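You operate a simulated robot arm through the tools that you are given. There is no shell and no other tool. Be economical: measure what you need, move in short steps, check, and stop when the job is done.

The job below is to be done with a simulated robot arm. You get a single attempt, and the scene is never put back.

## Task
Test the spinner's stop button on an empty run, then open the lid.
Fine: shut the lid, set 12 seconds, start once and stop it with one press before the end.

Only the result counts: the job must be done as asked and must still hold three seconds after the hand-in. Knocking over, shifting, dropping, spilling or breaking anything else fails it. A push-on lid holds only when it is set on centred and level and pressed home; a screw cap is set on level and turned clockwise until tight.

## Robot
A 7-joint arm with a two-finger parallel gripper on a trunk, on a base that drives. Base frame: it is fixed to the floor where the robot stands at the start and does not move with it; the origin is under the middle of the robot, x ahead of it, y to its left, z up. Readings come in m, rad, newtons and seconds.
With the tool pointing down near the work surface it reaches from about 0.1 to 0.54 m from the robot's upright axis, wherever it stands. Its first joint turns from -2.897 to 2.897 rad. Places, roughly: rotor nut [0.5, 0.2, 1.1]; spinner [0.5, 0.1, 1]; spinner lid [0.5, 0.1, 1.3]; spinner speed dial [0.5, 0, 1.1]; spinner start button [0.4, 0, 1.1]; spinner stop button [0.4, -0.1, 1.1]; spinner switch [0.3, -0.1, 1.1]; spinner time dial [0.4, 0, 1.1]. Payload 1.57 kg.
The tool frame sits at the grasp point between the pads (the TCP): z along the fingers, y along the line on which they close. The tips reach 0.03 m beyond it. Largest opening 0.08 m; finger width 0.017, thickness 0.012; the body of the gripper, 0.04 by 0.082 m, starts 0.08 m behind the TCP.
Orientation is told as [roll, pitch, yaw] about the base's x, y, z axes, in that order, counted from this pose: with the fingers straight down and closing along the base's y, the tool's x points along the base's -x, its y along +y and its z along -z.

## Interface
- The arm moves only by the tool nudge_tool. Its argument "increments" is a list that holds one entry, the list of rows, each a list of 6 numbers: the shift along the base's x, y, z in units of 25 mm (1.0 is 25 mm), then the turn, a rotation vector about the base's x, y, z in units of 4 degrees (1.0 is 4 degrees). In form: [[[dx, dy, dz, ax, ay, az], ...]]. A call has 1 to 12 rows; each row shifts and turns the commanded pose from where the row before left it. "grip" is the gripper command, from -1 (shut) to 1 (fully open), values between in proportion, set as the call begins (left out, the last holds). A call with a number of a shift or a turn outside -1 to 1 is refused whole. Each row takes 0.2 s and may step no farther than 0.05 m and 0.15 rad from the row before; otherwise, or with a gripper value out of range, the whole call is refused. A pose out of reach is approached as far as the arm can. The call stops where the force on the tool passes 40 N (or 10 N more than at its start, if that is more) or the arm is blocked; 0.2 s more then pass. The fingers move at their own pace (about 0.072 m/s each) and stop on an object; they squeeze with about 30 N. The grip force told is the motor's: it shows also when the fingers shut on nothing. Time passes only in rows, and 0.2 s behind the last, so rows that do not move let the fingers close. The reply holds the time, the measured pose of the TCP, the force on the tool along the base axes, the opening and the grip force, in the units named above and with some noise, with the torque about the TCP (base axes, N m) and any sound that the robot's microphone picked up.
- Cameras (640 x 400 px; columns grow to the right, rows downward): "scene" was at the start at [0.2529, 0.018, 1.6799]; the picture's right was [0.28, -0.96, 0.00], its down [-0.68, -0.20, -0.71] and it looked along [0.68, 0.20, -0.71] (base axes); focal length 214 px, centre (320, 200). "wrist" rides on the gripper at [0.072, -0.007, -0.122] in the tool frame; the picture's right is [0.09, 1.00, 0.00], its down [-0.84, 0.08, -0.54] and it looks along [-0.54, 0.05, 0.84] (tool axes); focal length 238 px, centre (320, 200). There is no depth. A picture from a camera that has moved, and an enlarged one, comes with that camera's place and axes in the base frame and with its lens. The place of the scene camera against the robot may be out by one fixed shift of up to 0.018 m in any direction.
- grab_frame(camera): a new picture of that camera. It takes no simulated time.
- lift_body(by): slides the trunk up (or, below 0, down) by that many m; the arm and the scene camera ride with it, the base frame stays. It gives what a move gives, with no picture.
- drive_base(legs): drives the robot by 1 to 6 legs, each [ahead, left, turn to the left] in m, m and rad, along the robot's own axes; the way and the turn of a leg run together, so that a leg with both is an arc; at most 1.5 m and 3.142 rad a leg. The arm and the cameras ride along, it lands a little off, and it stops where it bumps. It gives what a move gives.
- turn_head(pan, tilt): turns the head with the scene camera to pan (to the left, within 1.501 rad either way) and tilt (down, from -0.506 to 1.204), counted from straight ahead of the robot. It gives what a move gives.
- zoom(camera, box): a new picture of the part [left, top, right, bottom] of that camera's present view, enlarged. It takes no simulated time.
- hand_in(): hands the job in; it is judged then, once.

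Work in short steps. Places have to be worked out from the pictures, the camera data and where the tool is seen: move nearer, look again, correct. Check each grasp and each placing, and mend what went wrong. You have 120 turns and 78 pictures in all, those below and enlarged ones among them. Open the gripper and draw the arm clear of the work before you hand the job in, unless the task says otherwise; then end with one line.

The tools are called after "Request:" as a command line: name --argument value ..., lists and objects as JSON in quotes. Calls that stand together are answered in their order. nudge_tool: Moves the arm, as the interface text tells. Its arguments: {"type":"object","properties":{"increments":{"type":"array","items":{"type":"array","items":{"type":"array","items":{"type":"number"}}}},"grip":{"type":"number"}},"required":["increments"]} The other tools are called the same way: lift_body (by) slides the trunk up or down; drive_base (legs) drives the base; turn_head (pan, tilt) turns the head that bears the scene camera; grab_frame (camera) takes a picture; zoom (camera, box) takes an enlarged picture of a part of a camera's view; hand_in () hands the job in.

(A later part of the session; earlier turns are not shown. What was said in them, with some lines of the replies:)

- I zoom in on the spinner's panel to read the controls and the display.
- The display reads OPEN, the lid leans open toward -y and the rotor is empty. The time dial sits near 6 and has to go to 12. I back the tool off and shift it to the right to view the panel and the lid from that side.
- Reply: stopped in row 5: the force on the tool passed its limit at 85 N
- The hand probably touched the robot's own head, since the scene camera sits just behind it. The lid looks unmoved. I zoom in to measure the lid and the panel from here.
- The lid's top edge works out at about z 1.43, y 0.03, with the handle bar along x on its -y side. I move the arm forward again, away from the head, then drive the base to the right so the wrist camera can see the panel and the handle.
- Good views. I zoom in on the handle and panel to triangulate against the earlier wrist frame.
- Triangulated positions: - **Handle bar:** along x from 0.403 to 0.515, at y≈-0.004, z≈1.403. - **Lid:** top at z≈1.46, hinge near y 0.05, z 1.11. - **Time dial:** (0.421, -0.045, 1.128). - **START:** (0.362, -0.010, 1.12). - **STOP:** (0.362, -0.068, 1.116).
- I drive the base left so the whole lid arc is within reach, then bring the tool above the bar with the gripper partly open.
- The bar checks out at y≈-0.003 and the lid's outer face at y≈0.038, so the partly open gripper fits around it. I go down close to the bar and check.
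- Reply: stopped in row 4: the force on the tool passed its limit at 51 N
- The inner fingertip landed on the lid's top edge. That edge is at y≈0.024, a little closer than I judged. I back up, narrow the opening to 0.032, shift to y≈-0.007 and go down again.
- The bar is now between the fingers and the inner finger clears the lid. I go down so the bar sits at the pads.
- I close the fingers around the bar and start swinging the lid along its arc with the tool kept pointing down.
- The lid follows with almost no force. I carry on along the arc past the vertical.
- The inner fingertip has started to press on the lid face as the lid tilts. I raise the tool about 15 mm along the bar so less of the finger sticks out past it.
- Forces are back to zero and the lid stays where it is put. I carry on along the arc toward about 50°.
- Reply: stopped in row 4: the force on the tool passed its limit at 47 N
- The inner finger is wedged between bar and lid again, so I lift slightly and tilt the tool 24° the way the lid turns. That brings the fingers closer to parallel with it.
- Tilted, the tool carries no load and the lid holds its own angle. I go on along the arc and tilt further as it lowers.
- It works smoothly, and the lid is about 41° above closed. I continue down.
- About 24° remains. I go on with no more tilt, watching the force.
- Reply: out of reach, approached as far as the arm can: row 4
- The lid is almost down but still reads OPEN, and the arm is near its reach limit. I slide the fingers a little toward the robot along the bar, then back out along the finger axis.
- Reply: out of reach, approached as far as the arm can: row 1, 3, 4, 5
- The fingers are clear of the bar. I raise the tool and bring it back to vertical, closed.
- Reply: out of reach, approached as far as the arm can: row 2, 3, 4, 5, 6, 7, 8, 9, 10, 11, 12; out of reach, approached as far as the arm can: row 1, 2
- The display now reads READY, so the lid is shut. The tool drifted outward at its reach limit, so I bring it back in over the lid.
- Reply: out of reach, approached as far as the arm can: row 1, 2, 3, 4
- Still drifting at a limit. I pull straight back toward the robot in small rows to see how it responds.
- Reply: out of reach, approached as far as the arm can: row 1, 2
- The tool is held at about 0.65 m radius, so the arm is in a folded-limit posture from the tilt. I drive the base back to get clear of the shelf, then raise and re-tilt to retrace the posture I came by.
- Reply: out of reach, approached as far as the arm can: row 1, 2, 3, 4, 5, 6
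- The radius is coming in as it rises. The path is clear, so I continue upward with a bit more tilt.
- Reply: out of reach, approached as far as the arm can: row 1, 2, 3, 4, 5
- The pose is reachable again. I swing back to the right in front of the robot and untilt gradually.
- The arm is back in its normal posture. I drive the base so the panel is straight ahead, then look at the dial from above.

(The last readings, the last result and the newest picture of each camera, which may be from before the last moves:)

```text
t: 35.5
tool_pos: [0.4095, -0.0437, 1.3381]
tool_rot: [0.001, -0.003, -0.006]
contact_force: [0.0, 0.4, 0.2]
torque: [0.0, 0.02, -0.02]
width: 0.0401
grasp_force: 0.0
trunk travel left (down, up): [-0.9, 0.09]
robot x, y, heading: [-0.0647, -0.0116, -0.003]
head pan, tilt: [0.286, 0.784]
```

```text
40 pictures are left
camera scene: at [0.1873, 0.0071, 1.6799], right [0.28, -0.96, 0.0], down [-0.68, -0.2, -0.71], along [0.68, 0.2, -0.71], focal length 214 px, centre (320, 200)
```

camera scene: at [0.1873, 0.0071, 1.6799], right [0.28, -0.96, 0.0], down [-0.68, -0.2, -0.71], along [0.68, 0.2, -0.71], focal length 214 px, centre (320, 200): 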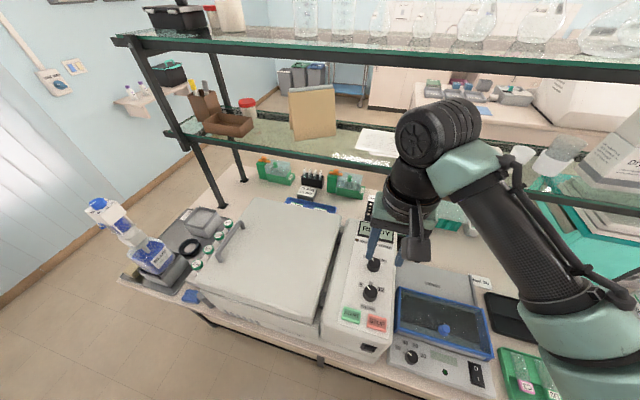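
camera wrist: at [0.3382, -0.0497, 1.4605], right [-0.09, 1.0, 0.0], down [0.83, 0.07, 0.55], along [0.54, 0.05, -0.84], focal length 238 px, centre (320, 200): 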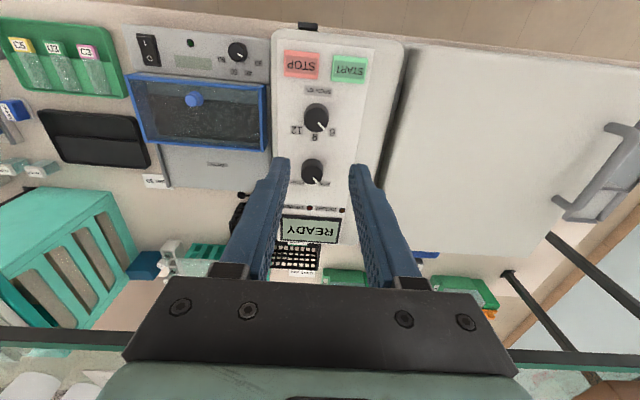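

Request:
zoom --camera "wrist" --box '[260, 20, 380, 200]'

```text
2.22 times, centred on (320, 110) of wrist
camera zoom: at [0.3382, -0.0497, 1.4605], right [-0.09, 1.0, 0.0], down [0.83, 0.07, 0.55], along [0.54, 0.05, -0.84], focal length 530 px, centre (320, 400)
```

zoom: 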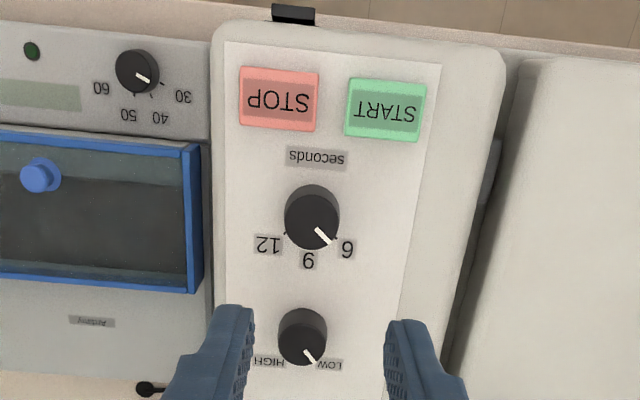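

The pointer is at 6, and 12 lies 90° clockwise seen from above. I pre-turn the tool +44°, align it over the dial at about (0.416, -0.047) and go down partway.

Request:
nudge_tool --increments '[[[0.2, -0.1, -1, 0, 0, 1], [0, 0, -1, 0, 0, 1], [0, 0, -1, 0, 0, 1], [0, 0, -1, 0, 0, 1], [0, 0, -0.8, 0, 0, 1], [0, 0, 0, 0, 0, 1], [0, 0, 0, 0, 0, 1], [0, 0, 0, 0, 0, 1], [0, 0, 0, 0, 0, 1], [0, 0, 0, 0, 0, 1], [0, 0, 0, 0, 0, 1]]]' --grip 0.4

Request:
grab_frame --camera "wrist"

Request:
zoom --camera "scene" --box '[310, 180, 430, 360]'

```text
t: 37.9
tool_pos: [0.4156, -0.0467, 1.2201]
tool_rot: [0.004, -0.003, 0.765]
contact_force: [-0.4, 0.1, 0.4]
torque: [-0.01, 0.01, -0.01]
width: 0.0562
grasp_force: 0.0
trunk travel left (down, up): [-0.9, 0.09]
robot x, y, heading: [-0.0682, -0.0118, -0.001]
head pan, tilt: [0.286, 0.784]
```

```text
38 pictures are left
camera wrist: at [0.3682, -0.1011, 1.3407], right [-0.76, 0.66, 0.0], down [0.55, 0.63, 0.55], along [0.36, 0.41, -0.84], focal length 238 px, centre (320, 200)
```

wrist: 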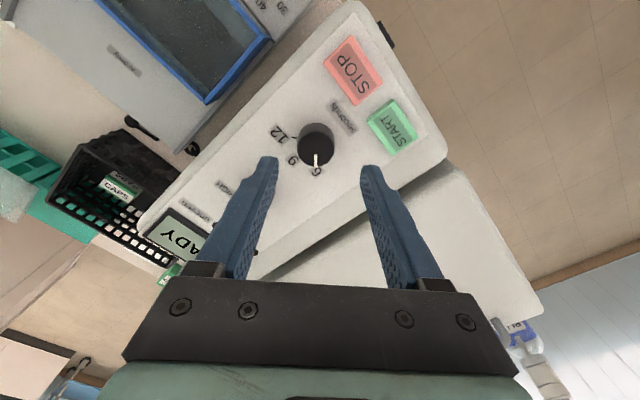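

```text
2.22 times, centred on (370, 270) of scene
camera zoom: at [0.1869, 0.007, 1.6799], right [0.28, -0.96, 0.0], down [-0.68, -0.2, -0.71], along [0.68, 0.2, -0.71], focal length 477 px, centre (209, 44)
```

zoom: 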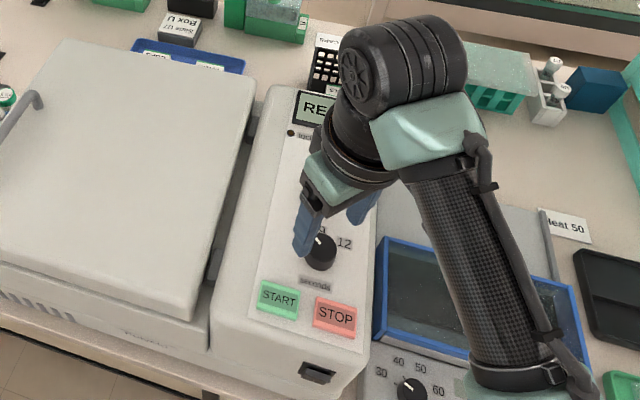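

The dial works out at (0.420, -0.048) with its top near z 1.13. I correct x and go down so the tips straddle the knob.

Request:
nudge_tool --increments '[[[0.17, -0.05, -0.9, 0, 0, 0], [0, 0, -0.9, 0, 0, 0], [0, 0, -0.7, 0, 0, 0], [0, 0, -0.3, 0, 0, 0]]]'

Request:
zoom --camera "wrist" --box '[200, 50, 440, 290]'

```text
t: 39.0
tool_pos: [0.4199, -0.0488, 1.1554]
tool_rot: [-0.007, -0.015, 0.765]
contact_force: [-7.6, -2.2, 23.5]
torque: [0.41, 0.9, 0.12]
width: 0.0595
grasp_force: 2.6
trunk travel left (down, up): [-0.9, 0.09]
robot x, y, heading: [-0.0643, -0.0094, -0.009]
head pan, tilt: [0.286, 0.784]
stopped in row 4: the force on the tool passed its limit at 44 N (the readings are from after the stop); the commanded pose is now the measured one
```

```text
1.67 times, centred on (320, 170) of wrist
camera zoom: at [0.3718, -0.1046, 1.2759], right [-0.76, 0.66, -0.01], down [0.54, 0.63, 0.56], along [0.37, 0.42, -0.83], focal length 397 px, centre (320, 250)
```

zoom: 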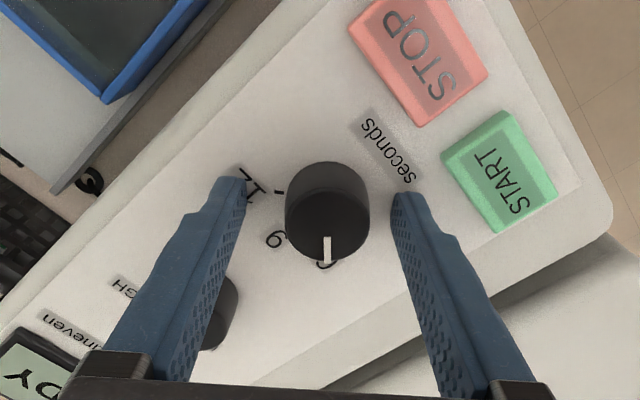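

The tips touched the panel face on either side of the knob, well aligned. I lift 4 mm and close on it.

Request:
nudge_tool --increments '[[[0, 0, 0.2, 0, 0.2, 0], [0, 0, 0, 0, 0, 0], [0, 0, 0, 0, 0, 0], [0, 0, 0, 0, 0, 0]]]' --grip -1

Request:
zoom --camera "wrist" --box '[200, 50, 440, 290]'

```text
t: 40.0
tool_pos: [0.4206, -0.0458, 1.1551]
tool_rot: [0.01, -0.003, 0.765]
contact_force: [-10.6, 0.6, -18.9]
torque: [0.3, -0.33, -0.02]
width: 0.0332
grasp_force: 41.4
trunk travel left (down, up): [-0.9, 0.09]
robot x, y, heading: [-0.0679, -0.0168, -0.004]
head pan, tilt: [0.286, 0.784]
```

```text
1.67 times, centred on (320, 170) of wrist
camera zoom: at [0.3741, -0.1016, 1.277], right [-0.76, 0.65, 0.01], down [0.55, 0.63, 0.55], along [0.35, 0.42, -0.84], focal length 397 px, centre (320, 250)
```

zoom: 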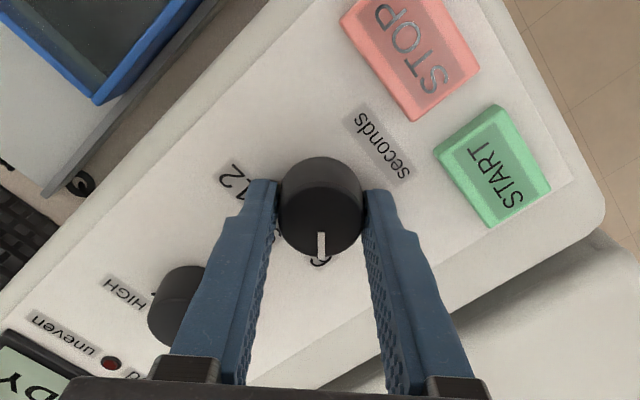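

Gripped firmly at 33 mm. I turn clockwise in steps of 4°, 40° first, and check.

Request:
nudge_tool --increments '[[[0, 0, -0.05, 0, 0, -1], [0, 0, 0, 0, 0, -1], [0, 0, 0, 0, 0, -1], [0, 0, 0, 0, 0, -1], [0, 0, 0, 0, 0, -1], [0, 0, 0, 0, 0, -1], [0, 0, 0, 0, 0, -1], [0, 0, 0, 0, 0, -1], [0, 0, 0, 0, 0, -1], [0, 0, 0, 0, 0, -1]]]'

Request:
zoom --camera "wrist" --box '[200, 50, 440, 290]'

```text
t: 42.2
tool_pos: [0.42, -0.0467, 1.1555]
tool_rot: [0.004, -0.003, 0.063]
contact_force: [-14.0, 4.4, -24.7]
torque: [0.11, 0.02, -0.01]
width: 0.0333
grasp_force: 41.9
trunk travel left (down, up): [-0.9, 0.09]
robot x, y, heading: [-0.0644, -0.0089, -0.002]
head pan, tilt: [0.286, 0.784]
```

```text
1.67 times, centred on (320, 170) of wrist
camera zoom: at [0.3498, -0.0588, 1.2773], right [-0.16, 0.99, 0.0], down [0.83, 0.13, 0.54], along [0.54, 0.09, -0.84], focal length 397 px, centre (320, 250)
```

zoom: 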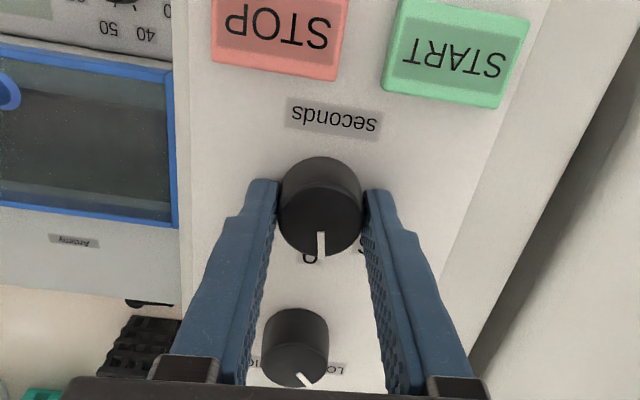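

The knob turns with the tool and the pointer is nearly at 9. I turn another 48° toward 12.

Request:
nudge_tool --increments '[[[0, 0, -0.05, 0, 0, -1], [0, 0, 0, 0, 0, -1], [0, 0, 0, 0, 0, -1], [0, 0, 0, 0, 0, -1], [0, 0, 0, 0, 0, -1], [0, 0, 0, 0, 0, -1], [0, 0, 0, 0, 0, -1], [0, 0, 0, 0, 0, -1], [0, 0, 0, 0, 0, -1], [0, 0, 0, 0, 0, -1], [0, 0, 0, 0, 0, -1], [0, 0, 0, 0, 0, -1]]]'

Request:
zoom --camera "wrist" --box '[240, 80, 400, 240]'

```text
t: 44.8
tool_pos: [0.4184, -0.0488, 1.156]
tool_rot: [0.003, -0.008, -0.774]
contact_force: [-13.1, -1.4, 1.3]
torque: [-0.08, 0.28, 0.04]
width: 0.0332
grasp_force: 41.0
trunk travel left (down, up): [-0.9, 0.09]
robot x, y, heading: [-0.0635, -0.0103, -0.006]
head pan, tilt: [0.286, 0.784]
```

```text
2.50 times, centred on (320, 160) of wrist
camera zoom: at [0.3638, -0.0025, 1.277], right [0.63, 0.78, 0.0], down [0.65, -0.53, 0.55], along [0.43, -0.34, -0.84], focal length 596 px, centre (320, 300)
```

zoom: 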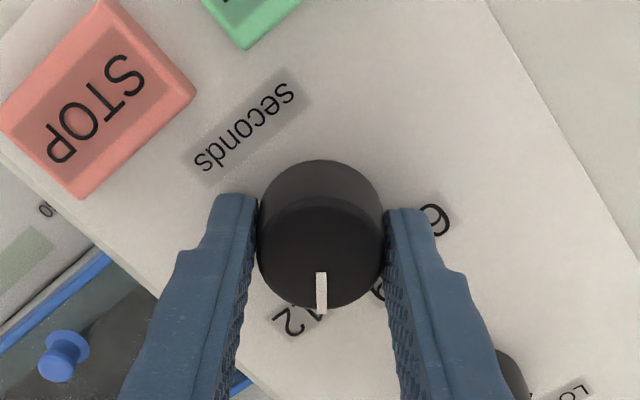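

The 12 mark looks still some 8° further on. I turn two more rows, then open, lift and compare the pointer with the tick.

Request:
nudge_tool --increments '[[[0, 0, 0, 0, 0, -1], [0, 0, 0, 0, 0, -1], [0, 0, 0, 0, 0, 0]]]'

Request:
nudge_tool --increments '[[[0, 0, 0, 0, 0, 0], [0, 0, 0.6, 0, 0, 0], [0, 0, 1, 0, 0, 0], [0, 0, 1, 0, 0, 0]]]' --grip 0.4

Request:
zoom --camera "wrist" --box '[250, 90, 390, 230]'

```text
t: 45.6
tool_pos: [0.4199, -0.0483, 1.1556]
tool_rot: [0.001, -0.004, -0.912]
contact_force: [-13.8, -4.7, -1.3]
torque: [-0.63, -0.01, -0.01]
width: 0.0333
grasp_force: 41.0
trunk travel left (down, up): [-0.9, 0.09]
robot x, y, heading: [-0.0592, -0.0114, -0.001]
head pan, tilt: [0.286, 0.784]
```

```text
t: 46.6
tool_pos: [0.42, -0.0473, 1.2209]
tool_rot: [0.002, -0.004, -0.912]
contact_force: [-0.9, 0.2, 0.7]
torque: [0.03, -0.04, 0.0]
width: 0.0561
grasp_force: 0.0
trunk travel left (down, up): [-0.9, 0.09]
robot x, y, heading: [-0.0668, -0.0113, -0.005]
head pan, tilt: [0.286, 0.784]
```

```text
2.86 times, centred on (320, 160) of wrist
camera zoom: at [0.3711, 0.0067, 1.342], right [0.73, 0.68, 0.0], down [0.57, -0.61, 0.55], along [0.37, -0.4, -0.84], focal length 681 px, centre (320, 314)
```

zoom: 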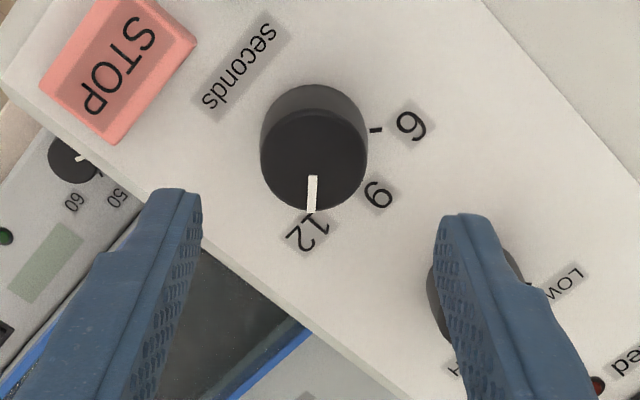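

The pointer now lines up with 12. I turn the tool back to square, close the fingers and move over START, then check the dial again.

Request:
nudge_tool --increments '[[[0, 0, 0.3, 0, 0, 1], [0, 0, 0, 0, 0, 1], [0, 0, 0, 0, 0, 1], [0, 0, 0, 0, 0, 1], [0, 0, 0, 0, 0, 1], [0, 0, 0, 0, 0, 1], [0, 0, 0, 0, 0, 1], [-0.6, 0.37, 0, 0, 0, 1], [-0.6, 0.37, 0, 0, 0, 1], [-0.6, 0.37, 0, 0, 0, 1], [-0.5, 0.37, 0, 0, 0, 1], [0, 0, 0, 0, 0, 1]]]' --grip -1

Request:
nudge_tool --increments '[[[0, 0, 0, 0, 0, 1]]]'

Request:
grab_frame --camera "wrist"

Request:
zoom --camera "scene" --box '[310, 200, 430, 360]'

```text
t: 49.2
tool_pos: [0.3635, -0.0103, 1.2259]
tool_rot: [0.003, -0.006, -0.073]
contact_force: [-1.1, 0.4, 0.2]
torque: [-0.02, 0.01, -0.04]
width: 0.0
grasp_force: 20.7
trunk travel left (down, up): [-0.9, 0.09]
robot x, y, heading: [-0.0681, -0.0096, -0.002]
head pan, tilt: [0.286, 0.784]
```

```text
t: 49.6
tool_pos: [0.3636, -0.0104, 1.2266]
tool_rot: [0.003, -0.006, -0.003]
contact_force: [0.0, -0.1, -0.1]
torque: [0.02, 0.02, 0.03]
width: 0.0
grasp_force: 21.4
trunk travel left (down, up): [-0.9, 0.09]
robot x, y, heading: [-0.0671, -0.0064, 0.002]
head pan, tilt: [0.286, 0.784]
```

```text
31 pictures are left
camera wrist: at [0.2916, -0.017, 1.3483], right [-0.09, 1.0, 0.0], down [0.83, 0.07, 0.55], along [0.54, 0.05, -0.84], focal length 238 px, centre (320, 200)
```

wrist: 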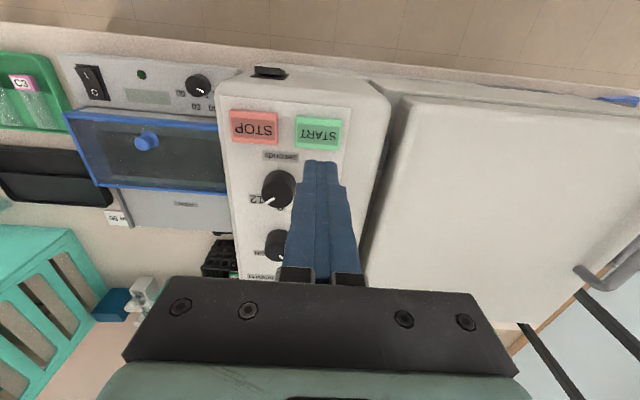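

```text
2.50 times, centred on (370, 280) of scene
camera zoom: at [0.1868, 0.0071, 1.6799], right [0.28, -0.96, 0.0], down [-0.68, -0.2, -0.71], along [0.68, 0.2, -0.71], focal length 536 px, centre (195, 0)
```

zoom: 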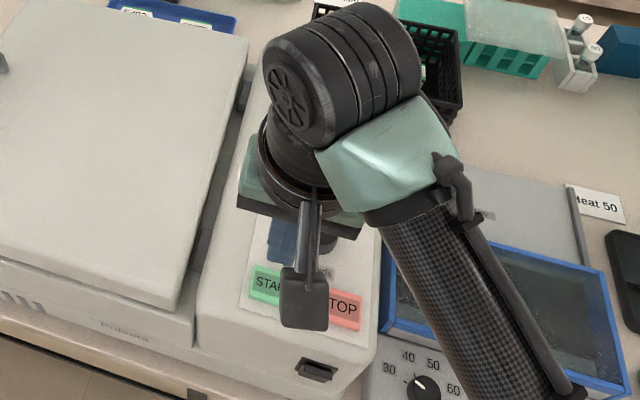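

START sits at (0.360, -0.012), right under the tool. One close look at the dial before starting.

Request:
zoom --camera "wrist" --box '[220, 90, 360, 230]'

```text
2.86 times, centred on (290, 160) of wrist
camera zoom: at [0.2916, -0.017, 1.3483], right [-0.09, 1.0, 0.0], down [0.83, 0.07, 0.55], along [0.54, 0.05, -0.84], focal length 681 px, centre (406, 314)
```

zoom: 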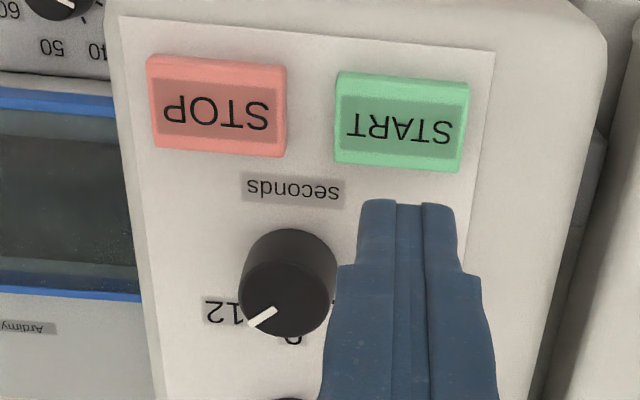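

The dial pointer (48.8°) matches the 12 mark (about 50°). I lower over START to just above the button.

Request:
nudge_tool --increments '[[[-0.05, 0, -0.9, 0, 0, 0], [0, 0, -0.9, 0, 0, 0], [0, 0, -0.5, 0, 0, 0]]]'

Request:
grab_frame --camera "wrist"

```text
t: 50.4
tool_pos: [0.3634, -0.0113, 1.1703]
tool_rot: [0.002, -0.008, -0.003]
contact_force: [0.3, -0.2, -0.5]
torque: [-0.01, -0.02, -0.04]
width: 0.0001
grasp_force: 21.5
trunk travel left (down, up): [-0.9, 0.09]
robot x, y, heading: [-0.0665, -0.0094, -0.004]
head pan, tilt: [0.286, 0.784]
```

```text
28 pictures are left
camera wrist: at [0.2916, -0.0181, 1.2916], right [-0.09, 1.0, 0.0], down [0.83, 0.07, 0.55], along [0.55, 0.05, -0.84], focal length 238 px, centre (320, 200)
```

wrist: 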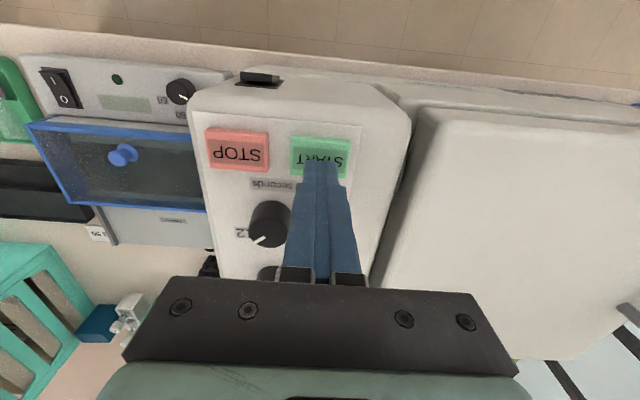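

The tip is over START. I press down in small rows and watch the force and any sound.

Request:
nudge_tool --increments '[[[-0.1, 0, -0.2, 0, 0, 0], [0, 0, -0.15, 0, 0, 0], [0, 0, -0.15, 0, 0, 0], [0, 0, -0.15, 0, 0, 0]]]'

```text
t: 51.4
tool_pos: [0.3613, -0.0119, 1.1573]
tool_rot: [0.004, -0.012, -0.006]
contact_force: [3.8, 0.8, 24.6]
torque: [0.01, -0.04, 0.03]
width: 0.0
grasp_force: 21.2
trunk travel left (down, up): [-0.9, 0.09]
robot x, y, heading: [-0.0649, -0.0084, -0.004]
head pan, tilt: [0.286, 0.784]
heard: click
```

A click was heard, so START has been pressed. I lift off, move over STOP and check the display.

Request:
nudge_tool --increments '[[[0, 0, 1, 0, 0, 0], [0, -0.77, 0, 0, 0, 0], [0, -0.77, 0, 0, 0, 0], [0, -0.77, 0, 0, 0, 0]]]'

Request:
zoom --camera "wrist" --box '[170, 100, 470, 300]'

Request:
zoom --camera "scene" --box '[310, 180, 430, 360]'

```text
t: 52.4
tool_pos: [0.3583, -0.0708, 1.1771]
tool_rot: [0.004, -0.004, -0.004]
contact_force: [0.6, -0.4, -0.3]
torque: [-0.02, 0.01, 0.0]
width: 0.0
grasp_force: 21.1
trunk travel left (down, up): [-0.9, 0.09]
robot x, y, heading: [-0.0664, -0.0103, 0.0]
head pan, tilt: [0.286, 0.784]
```

```text
2.00 times, centred on (320, 200) of wrist
camera zoom: at [0.2871, -0.0768, 1.2989], right [-0.09, 1.0, 0.0], down [0.83, 0.07, 0.55], along [0.54, 0.05, -0.84], focal length 477 px, centre (320, 200)
```

zoom: 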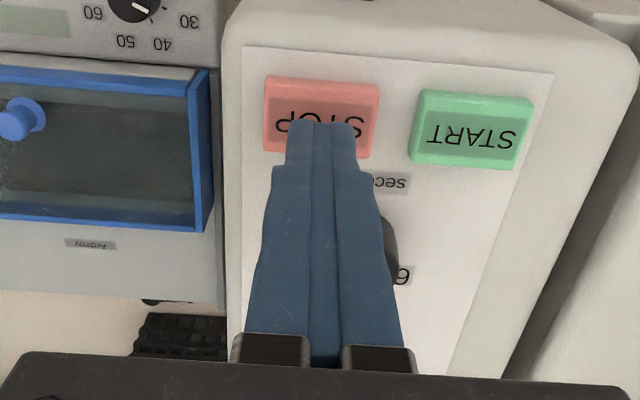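

```text
2.22 times, centred on (370, 270) of scene
camera zoom: at [0.1866, 0.0067, 1.68], right [0.28, -0.96, 0.0], down [-0.68, -0.2, -0.71], along [0.68, 0.2, -0.71], focal length 477 px, centre (209, 44)
```

zoom: 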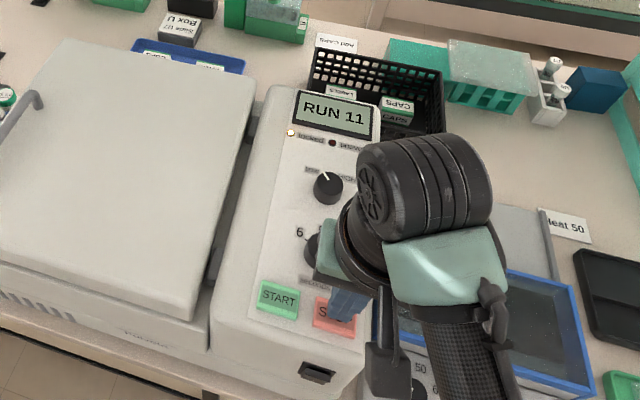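

The display shows RUN 11, so the 12 s run is under way and the tip is over STOP. I press STOP once.

Request:
nudge_tool --increments '[[[0.05, 0.08, -0.3, 0, 0, 0], [0, 0, -0.2, 0, 0, 0], [0, 0, -0.15, 0, 0, 0], [0, 0, -0.15, 0, 0, 0]]]'

```text
t: 53.4
tool_pos: [0.3604, -0.0667, 1.1594]
tool_rot: [0.004, -0.008, -0.004]
contact_force: [-3.0, -0.4, 13.1]
torque: [-0.04, 0.1, -0.04]
width: 0.0
grasp_force: 21.1
trunk travel left (down, up): [-0.9, 0.09]
robot x, y, heading: [-0.067, -0.0071, -0.003]
head pan, tilt: [0.286, 0.784]
heard: click
```

A click was heard. I lift straight off and look at the display.

Request:
nudge_tool --increments '[[[0, 0, 1, 0, 0, 0], [0, 0, 1, 0, 0, 0]]]'

Request:
zoom --camera "scene" --box '[310, 180, 430, 360]'

```text
t: 54.0
tool_pos: [0.3608, -0.0653, 1.2089]
tool_rot: [0.002, -0.005, -0.005]
contact_force: [-0.2, -1.0, 0.2]
torque: [-0.03, 0.0, 0.0]
width: 0.0
grasp_force: 21.5
trunk travel left (down, up): [-0.9, 0.09]
robot x, y, heading: [-0.0671, -0.0099, -0.004]
head pan, tilt: [0.286, 0.784]
```

```text
2.22 times, centred on (370, 270) of scene
camera zoom: at [0.1863, 0.0069, 1.6799], right [0.28, -0.96, 0.0], down [-0.68, -0.2, -0.71], along [0.68, 0.2, -0.71], focal length 477 px, centre (209, 44)
```

zoom: 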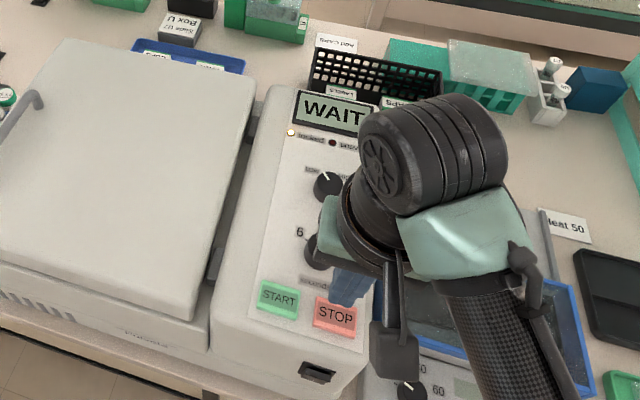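

The display reads WAIT with the lock lamp lit, so the stop worked and the rotor is running down. Meanwhile I raise the arm and drive left to stand before the handle.

Request:
nudge_tool --increments '[[[0, 0, 1, 0, 0, 0], [0.5, 0, 1, 0, 0, 0], [0.5, 0, 1, 0, 0, 0], [0.5, 0, 1, 0, 0, 0], [0.5, 0, 1, 0, 0, 0], [0, 0, 0.5, 0, 0, 0]]]' --grip 0

Request:
drive_base --legs '[[0.06, 0.28, 0]]'

Request:
nudge_tool --increments '[[[0, 1, 0, 0, 0, 0], [0, 1, 0, 0, 0, 0], [0, 1, 0, 0, 0, 0], [0, 1, 0, 0, 0, 0], [0, 0.5, 0, 0, 0, 0]]]'

Request:
grab_frame --camera "wrist"

Request:
grab_frame --camera "scene"

```text
t: 55.4
tool_pos: [0.4094, -0.0675, 1.3442]
tool_rot: [0.006, -0.006, -0.004]
contact_force: [0.1, 0.2, 1.3]
torque: [0.0, 0.0, 0.0]
width: 0.0399
grasp_force: 0.1
trunk travel left (down, up): [-0.9, 0.09]
robot x, y, heading: [-0.0632, -0.0127, -0.005]
head pan, tilt: [0.286, 0.784]
```

```text
t: 57.4
tool_pos: [0.4707, 0.212, 1.3435]
tool_rot: [0.004, -0.007, 0.003]
contact_force: [-0.1, -0.3, -0.3]
torque: [0.01, 0.01, 0.0]
width: 0.0398
grasp_force: 0.1
trunk travel left (down, up): [-0.9, 0.09]
robot x, y, heading: [-0.0034, 0.2666, 0.004]
head pan, tilt: [0.286, 0.784]
```

```text
t: 58.6
tool_pos: [0.4699, 0.325, 1.3456]
tool_rot: [0.004, -0.006, 0.003]
contact_force: [-0.6, 0.1, 0.0]
torque: [-0.01, -0.01, 0.01]
width: 0.04
grasp_force: 0.0
trunk travel left (down, up): [-0.9, 0.09]
robot x, y, heading: [-0.0057, 0.2673, 0.001]
head pan, tilt: [0.286, 0.784]
```

```text
24 pictures are left
camera wrist: at [0.3997, 0.3182, 1.4667], right [-0.09, 1.0, 0.0], down [0.83, 0.08, 0.55], along [0.54, 0.05, -0.84], focal length 238 px, centre (320, 200)
```

wrist: 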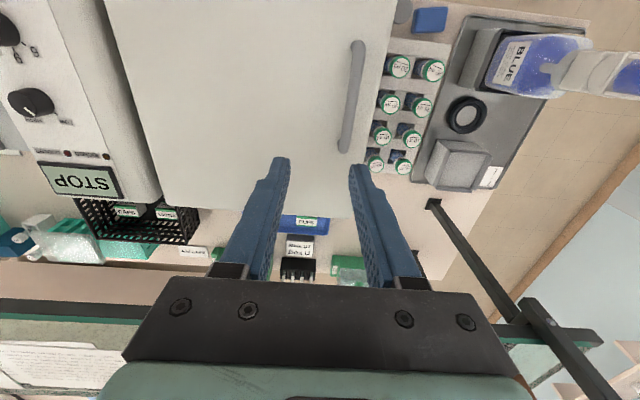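

```text
23 pictures are left
camera scene: at [0.2481, 0.2853, 1.6799], right [0.29, -0.96, 0.0], down [-0.68, -0.2, -0.71], along [0.68, 0.2, -0.71], focal length 214 px, centre (320, 200)
```

scene: 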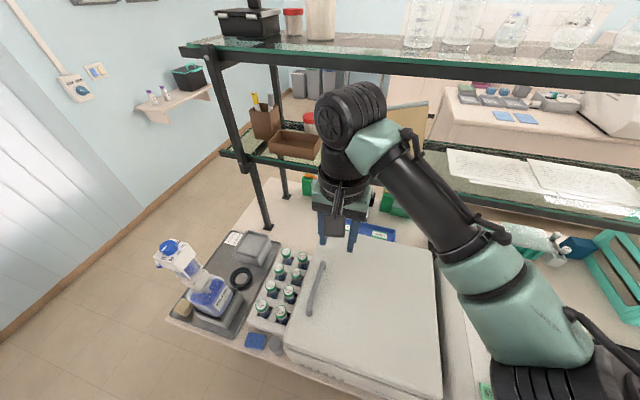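

The display shows STOP. The bar now runs along x from 0.40 to 0.51 at y≈0.361, z≈1.16. I move above it and go down partway.

Request:
nudge_tool --increments '[[[-0.6, 0.7, 0, 0, 0, 0], [0, 0.74, -0.5, 0, 0, 0], [0, 0, -1, 0, 0, 0], [0, 0, -1, 0, 0, 0], [0, 0, -1, 0, 0, 0], [0, 0, -1, 0, 0, 0]]]' --grip 0.1

Request:
grab_frame --camera "wrist"

```text
t: 60.0
tool_pos: [0.4569, 0.3612, 1.2316]
tool_rot: [0.004, -0.005, 0.005]
contact_force: [-0.9, 0.2, -0.3]
torque: [-0.01, 0.0, 0.01]
width: 0.0441
grasp_force: 0.1
trunk travel left (down, up): [-0.9, 0.09]
robot x, y, heading: [-0.0032, 0.2638, -0.001]
head pan, tilt: [0.286, 0.784]
```

```text
22 pictures are left
camera wrist: at [0.3851, 0.3544, 1.3526], right [-0.1, 1.0, 0.0], down [0.83, 0.08, 0.55], along [0.54, 0.06, -0.84], focal length 238 px, centre (320, 200)
```

wrist: 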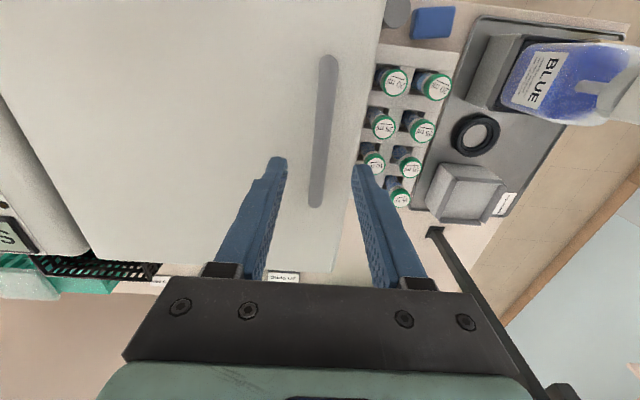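

The bar is centred between the fingers. I go down gently until the tips approach the lid face.

Request:
nudge_tool --increments '[[[0, 0, -1, 0, 0, 0], [0, 0, -0.6, 0, 0, 0], [0, 0, -0.3, 0, 0, 0]]]'

Request:
grab_frame --camera "wrist"

```text
t: 60.8
tool_pos: [0.4549, 0.3609, 1.1818]
tool_rot: [0.002, -0.005, 0.003]
contact_force: [0.5, -0.6, 0.4]
torque: [-0.01, -0.03, -0.01]
width: 0.044
grasp_force: 0.1
trunk travel left (down, up): [-0.9, 0.09]
robot x, y, heading: [-0.0084, 0.2678, 0.004]
head pan, tilt: [0.286, 0.784]
```

```text
21 pictures are left
camera wrist: at [0.3837, 0.3542, 1.3033], right [-0.1, 1.0, 0.0], down [0.83, 0.08, 0.55], along [0.54, 0.05, -0.84], focal length 238 px, centre (320, 200)
```

wrist: 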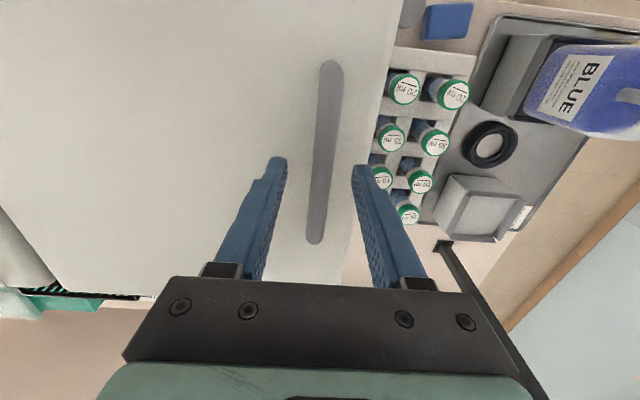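

The bar is at z≈1.158 and the tips are just below it. I lower 5 mm, grip the bar and lift slightly to test.

Request:
nudge_tool --increments '[[[0, 0, -0.2, 0, 0, 0], [0, 0, 0, 0, 0, 0]]]'

Request:
nudge_tool --increments '[[[0, 0, 0, 0, 0, 0], [0, 0, 0, 0, 0, 0], [0, 0, 0, 0, 0, 0], [0, -0.05, 0.4, 0, 0, 0], [0, -0.1, 0.6, 0, 0, 0]]]' --grip -1

Request:
grab_frame --camera "wrist"

```text
t: 61.4
tool_pos: [0.4557, 0.3605, 1.1774]
tool_rot: [0.003, -0.005, 0.003]
contact_force: [0.3, 0.1, 0.4]
torque: [0.0, 0.03, 0.01]
width: 0.0438
grasp_force: 0.1
trunk travel left (down, up): [-0.9, 0.09]
robot x, y, heading: [-0.0052, 0.2655, 0.004]
head pan, tilt: [0.286, 0.784]
```

```text
t: 62.6
tool_pos: [0.4554, 0.3577, 1.2018]
tool_rot: [0.004, -0.006, 0.006]
contact_force: [-3.8, 8.8, 0.4]
torque: [0.28, 0.07, -0.13]
width: 0.0134
grasp_force: 29.9
trunk travel left (down, up): [-0.9, 0.09]
robot x, y, heading: [-0.0035, 0.2676, 0.004]
head pan, tilt: [0.286, 0.784]
```

```text
20 pictures are left
camera wrist: at [0.3839, 0.3509, 1.3244], right [-0.1, 1.0, 0.0], down [0.83, 0.08, 0.55], along [0.54, 0.06, -0.84], focal length 238 px, centre (320, 200)
```

wrist: 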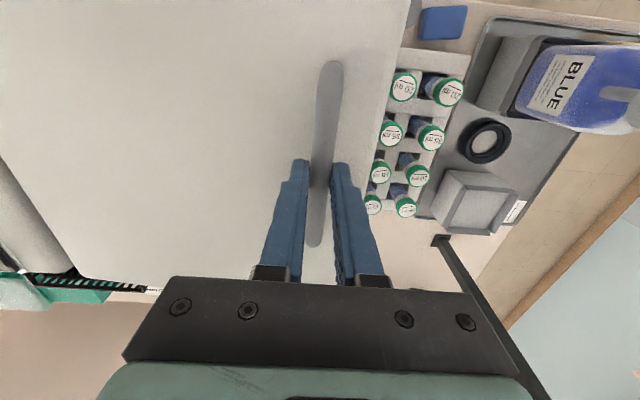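

The lid is lifting with the bar. I follow the arc upward.

Request:
nudge_tool --increments '[[[0, -0.2, 0.84, 0, 0, 0], [0, -0.26, 0.83, 0, 0, 0], [0, -0.32, 0.81, 0, 0, 0], [0, -0.38, 0.79, 0, 0, 0]]]'

Request:
grab_frame --camera "wrist"

```text
t: 63.6
tool_pos: [0.4552, 0.3257, 1.2878]
tool_rot: [0.0, -0.006, 0.001]
contact_force: [-6.6, 2.1, 0.3]
torque: [0.17, -0.33, 0.07]
width: 0.0135
grasp_force: 30.1
trunk travel left (down, up): [-0.9, 0.09]
robot x, y, heading: [-0.0063, 0.2642, 0.004]
head pan, tilt: [0.286, 0.784]
```

```text
19 pictures are left
camera wrist: at [0.3837, 0.3194, 1.4091], right [-0.09, 1.0, 0.0], down [0.83, 0.08, 0.55], along [0.55, 0.05, -0.84], focal length 238 px, centre (320, 200)
```

wrist: 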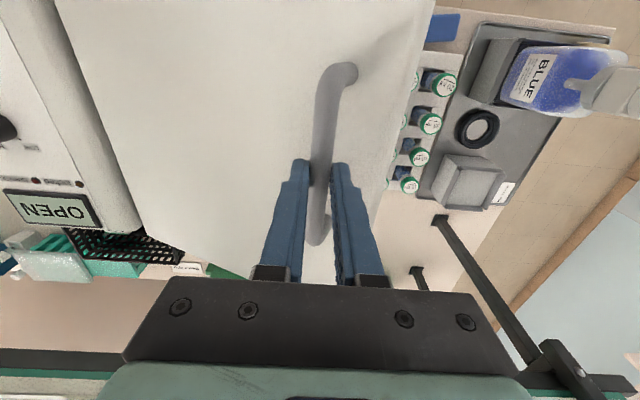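

Display reads OPEN and the lid is about 30° up. I continue along the arc.

Request:
nudge_tool --increments '[[[0, -0.43, 0.76, 0, 0, 0], [0, -0.48, 0.73, 0, 0, 0], [0, -0.53, 0.69, 0, 0, 0], [0, -0.58, 0.65, 0, 0, 0]]]'

Request:
nudge_tool --increments '[[[0, -0.62, 0.61, 0, 0, 0], [0, -0.66, 0.57, 0, 0, 0], [0, -0.69, 0.53, 0, 0, 0]]]'

Request:
grab_frame --camera "wrist"

```text
t: 64.6
tool_pos: [0.4554, 0.2756, 1.3559]
tool_rot: [0.004, -0.004, 0.003]
contact_force: [-12.1, -10.4, -11.0]
torque: [-0.1, -0.06, 0.18]
width: 0.0138
grasp_force: 30.4
trunk travel left (down, up): [-0.9, 0.09]
robot x, y, heading: [-0.0051, 0.2676, 0.009]
head pan, tilt: [0.286, 0.784]
```

```text
t: 65.4
tool_pos: [0.456, 0.2245, 1.3982]
tool_rot: [0.0, 0.001, 0.002]
contact_force: [-11.8, -15.3, -26.3]
torque: [-0.31, 0.18, 0.13]
width: 0.0138
grasp_force: 30.0
trunk travel left (down, up): [-0.9, 0.09]
robot x, y, heading: [-0.0029, 0.267, 0.003]
head pan, tilt: [0.286, 0.784]
```

```text
18 pictures are left
camera wrist: at [0.386, 0.2169, 1.5205], right [-0.09, 1.0, 0.0], down [0.84, 0.08, 0.54], along [0.54, 0.05, -0.84], focal length 238 px, centre (320, 200)
```

wrist: 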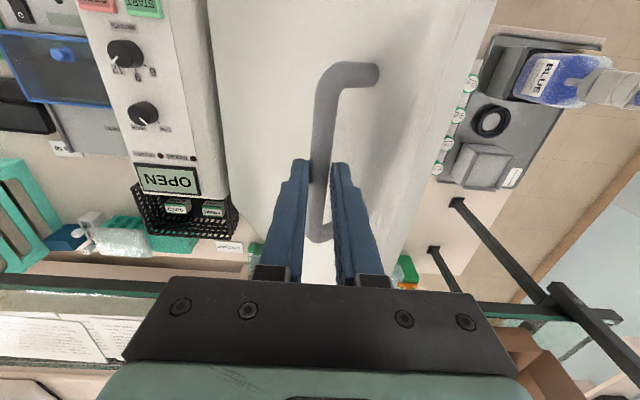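

The lid is past 55° and the force shows a slight outward pull, so I ease the radius and keep going.

Request:
nudge_tool --increments '[[[0, -0.78, 0.22, 0, 0, 0], [0, -0.79, 0.25, 0, 0, 0], [0, -0.8, 0.3, 0, 0, 0], [0, -0.82, 0.26, 0, 0, 0]]]'

Request:
nudge_tool --increments '[[[0, -0.84, 0.18, 0, 0, 0], [0, -0.85, 0.12, 0, 0, 0], [0, -0.86, 0.06, 0, 0, 0]]]'

Request:
grab_frame --camera "wrist"

```text
t: 66.4
tool_pos: [0.4553, 0.1494, 1.429]
tool_rot: [0.003, -0.015, 0.006]
contact_force: [3.9, 8.3, 29.5]
torque: [0.36, -0.31, 0.18]
width: 0.0132
grasp_force: 29.4
trunk travel left (down, up): [-0.9, 0.09]
robot x, y, heading: [-0.0047, 0.2644, -0.002]
head pan, tilt: [0.286, 0.784]
```

```text
t: 67.2
tool_pos: [0.4557, 0.0859, 1.4354]
tool_rot: [0.001, -0.01, 0.002]
contact_force: [1.8, 2.1, 28.9]
torque: [0.05, 0.05, 0.18]
width: 0.0138
grasp_force: 30.2
trunk travel left (down, up): [-0.9, 0.09]
robot x, y, heading: [-0.0037, 0.2655, 0.001]
head pan, tilt: [0.286, 0.784]
```

```text
17 pictures are left
camera wrist: at [0.3832, 0.0799, 1.5563], right [-0.09, 1.0, 0.0], down [0.83, 0.08, 0.55], along [0.55, 0.05, -0.84], focal length 238 px, centre (320, 200)
```

wrist: 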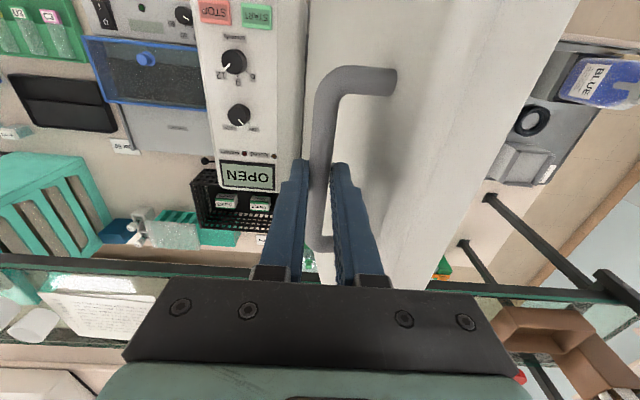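

Nearly upright. I relieve the slight downward push and carry the lid on to its original open position, bar at y≈-0.003.

Request:
nudge_tool --increments '[[[0, -0.6, 0.15, 0, 0, 0], [0, -0.7, 0, 0, 0, 0], [0, -0.7, -0.05, 0, 0, 0], [0, -0.7, -0.1, 0, 0, 0], [0, -0.6, -0.1, 0, 0, 0]]]'

Request:
grab_frame --camera "wrist"

```text
t: 68.4
tool_pos: [0.4552, 0.0032, 1.4291]
tool_rot: [0.007, 0.002, 0.002]
contact_force: [-11.8, 4.9, -23.4]
torque: [0.08, -0.21, 0.19]
width: 0.014
grasp_force: 30.4
trunk travel left (down, up): [-0.9, 0.09]
robot x, y, heading: [-0.0027, 0.268, 0.003]
head pan, tilt: [0.286, 0.784]
```

```text
16 pictures are left
camera wrist: at [0.3845, -0.0045, 1.5511], right [-0.1, 1.0, 0.01], down [0.84, 0.08, 0.54], along [0.54, 0.06, -0.84], focal length 238 px, centre (320, 200)
```

wrist: 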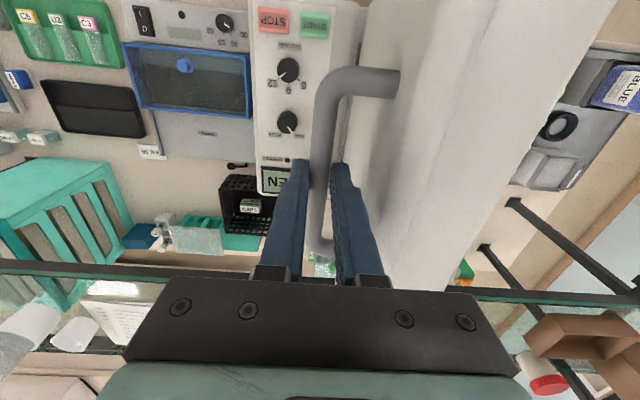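

The lid is practically at its original open angle. I nudge the last few millimetres, then release narrowly and lift straight off.

Request:
nudge_tool --increments '[[[0, -0.25, -0.2, 0, 0, 0], [0, 0, 0, 0, 0, 0]]]'

Request:
nudge_tool --increments '[[[0, 0, 0, 0, 0, 0], [0, 0, 0, 0, 0, 0], [0, -0.1, 0.4, 0, 0, 0], [0, 0, 0.8, 0, 0, 0], [0, 0, 1, 0, 0, 0], [0, 0, 1, 0, 0, 0]]]' --grip -0.25

Request:
grab_frame --camera "wrist"

Request:
grab_frame --camera "scene"

```text
t: 69.0
tool_pos: [0.4558, -0.0037, 1.4273]
tool_rot: [0.004, -0.005, 0.004]
contact_force: [-8.6, 0.1, -6.0]
torque: [0.01, 0.83, 0.26]
width: 0.0136
grasp_force: 30.4
trunk travel left (down, up): [-0.9, 0.09]
robot x, y, heading: [-0.004, 0.2664, 0.003]
head pan, tilt: [0.286, 0.784]
```

```text
t: 70.4
tool_pos: [0.4541, -0.0068, 1.5083]
tool_rot: [0.004, -0.007, 0.004]
contact_force: [-1.0, 0.3, -0.6]
torque: [-0.01, 0.01, 0.02]
width: 0.0301
grasp_force: 0.0
trunk travel left (down, up): [-0.9, 0.09]
robot x, y, heading: [-0.0046, 0.2628, 0.005]
head pan, tilt: [0.286, 0.784]
```

```text
15 pictures are left
camera wrist: at [0.383, -0.0137, 1.6305], right [-0.1, 1.0, 0.0], down [0.83, 0.08, 0.55], along [0.54, 0.05, -0.84], focal length 238 px, centre (320, 200)
```

wrist: 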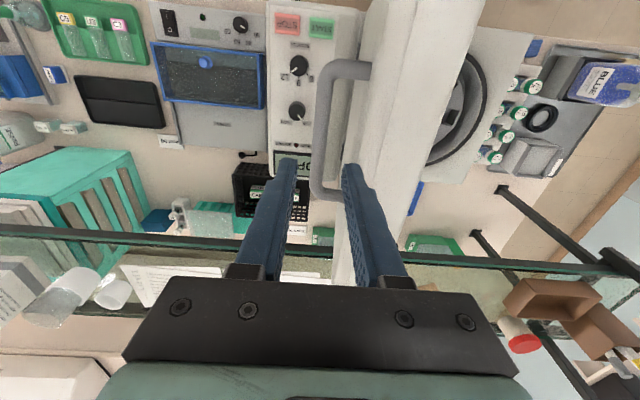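

```text
14 pictures are left
camera scene: at [0.2476, 0.2853, 1.68], right [0.29, -0.96, 0.0], down [-0.68, -0.2, -0.71], along [0.68, 0.2, -0.71], focal length 214 px, centre (320, 200)
```

scene: 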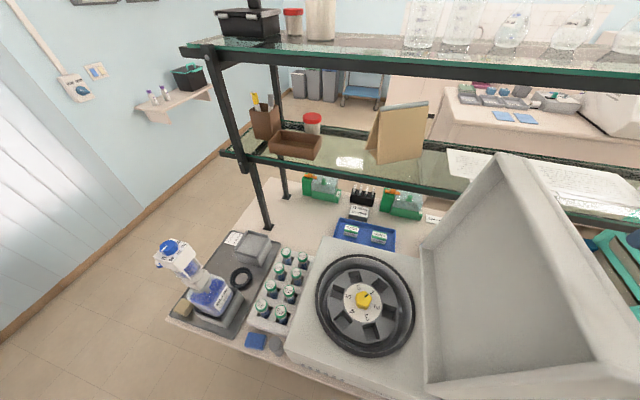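

The lid is fully open and stays there, and the rotor has stopped. I raise the arm, open the gripper and back away from the bench.

Request:
nudge_tool --increments '[[[0, 0, 1, 0, 0, 0], [0, 0, 1, 0, 0, 0], [0, 0, 0, 0, 0, 0]]]' --grip 1

Request:
drive_base --legs '[[-0.3, 0, 0]]'

Request:
grab_frame --camera "scene"

```text
t: 71.2
tool_pos: [0.4558, -0.0042, 1.5523]
tool_rot: [0.011, 0.001, 0.001]
contact_force: [-0.1, -0.5, -0.4]
torque: [-0.02, 0.04, -0.02]
width: 0.0799
grasp_force: 0.1
trunk travel left (down, up): [-0.9, 0.09]
robot x, y, heading: [-0.0047, 0.2669, 0.003]
head pan, tilt: [0.286, 0.784]
```

```text
t: 73.2
tool_pos: [0.1507, -0.0054, 1.5533]
tool_rot: [0.013, -0.001, 0.002]
contact_force: [-0.1, 0.2, 0.4]
torque: [0.01, 0.02, 0.0]
width: 0.0799
grasp_force: 0.1
trunk travel left (down, up): [-0.9, 0.09]
robot x, y, heading: [-0.3117, 0.264, 0.004]
head pan, tilt: [0.286, 0.784]
```

```text
13 pictures are left
camera scene: at [-0.0573, 0.2839, 1.6798], right [0.29, -0.96, 0.0], down [-0.68, -0.2, -0.71], along [0.68, 0.2, -0.71], focal length 214 px, centre (320, 200)
```

scene: 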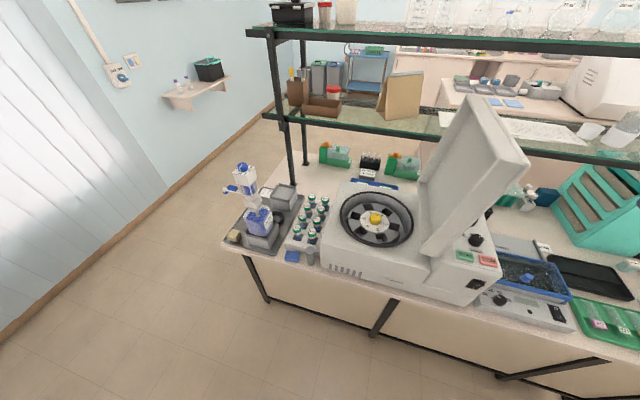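

Everything looks settled. I check the small grey object by the blue block, which I hadn't noticed before.

Request:
zoom --camera "scene" --box '[220, 160, 420, 290]'

```text
3.08 times, centred on (320, 225) of scene
camera zoom: at [-0.0573, 0.2839, 1.6798], right [0.29, -0.96, 0.0], down [-0.68, -0.2, -0.71], along [0.68, 0.2, -0.71], focal length 660 px, centre (320, 123)
```

zoom: 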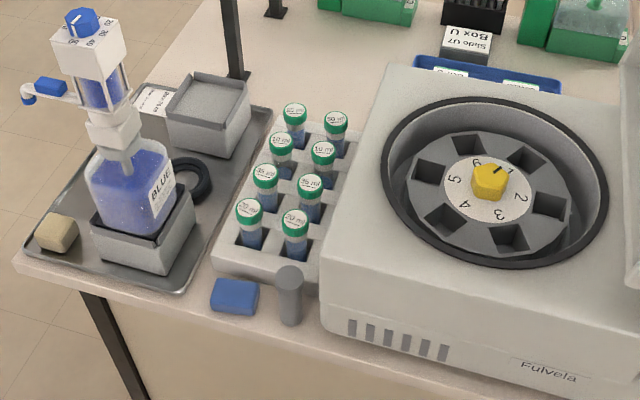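

The grey object is a small standing cylinder, upright and untouched, that the spinner had hidden in earlier views. The lid is open, the run was stopped with one press and the arm is clear, so I hand in.

Request:
hand_in

```text
The job is handed in.
```

The spinner's stop button worked on an empty 12-second run: started once, stopped by one press with about 11 seconds showing, and the lid is now open again.
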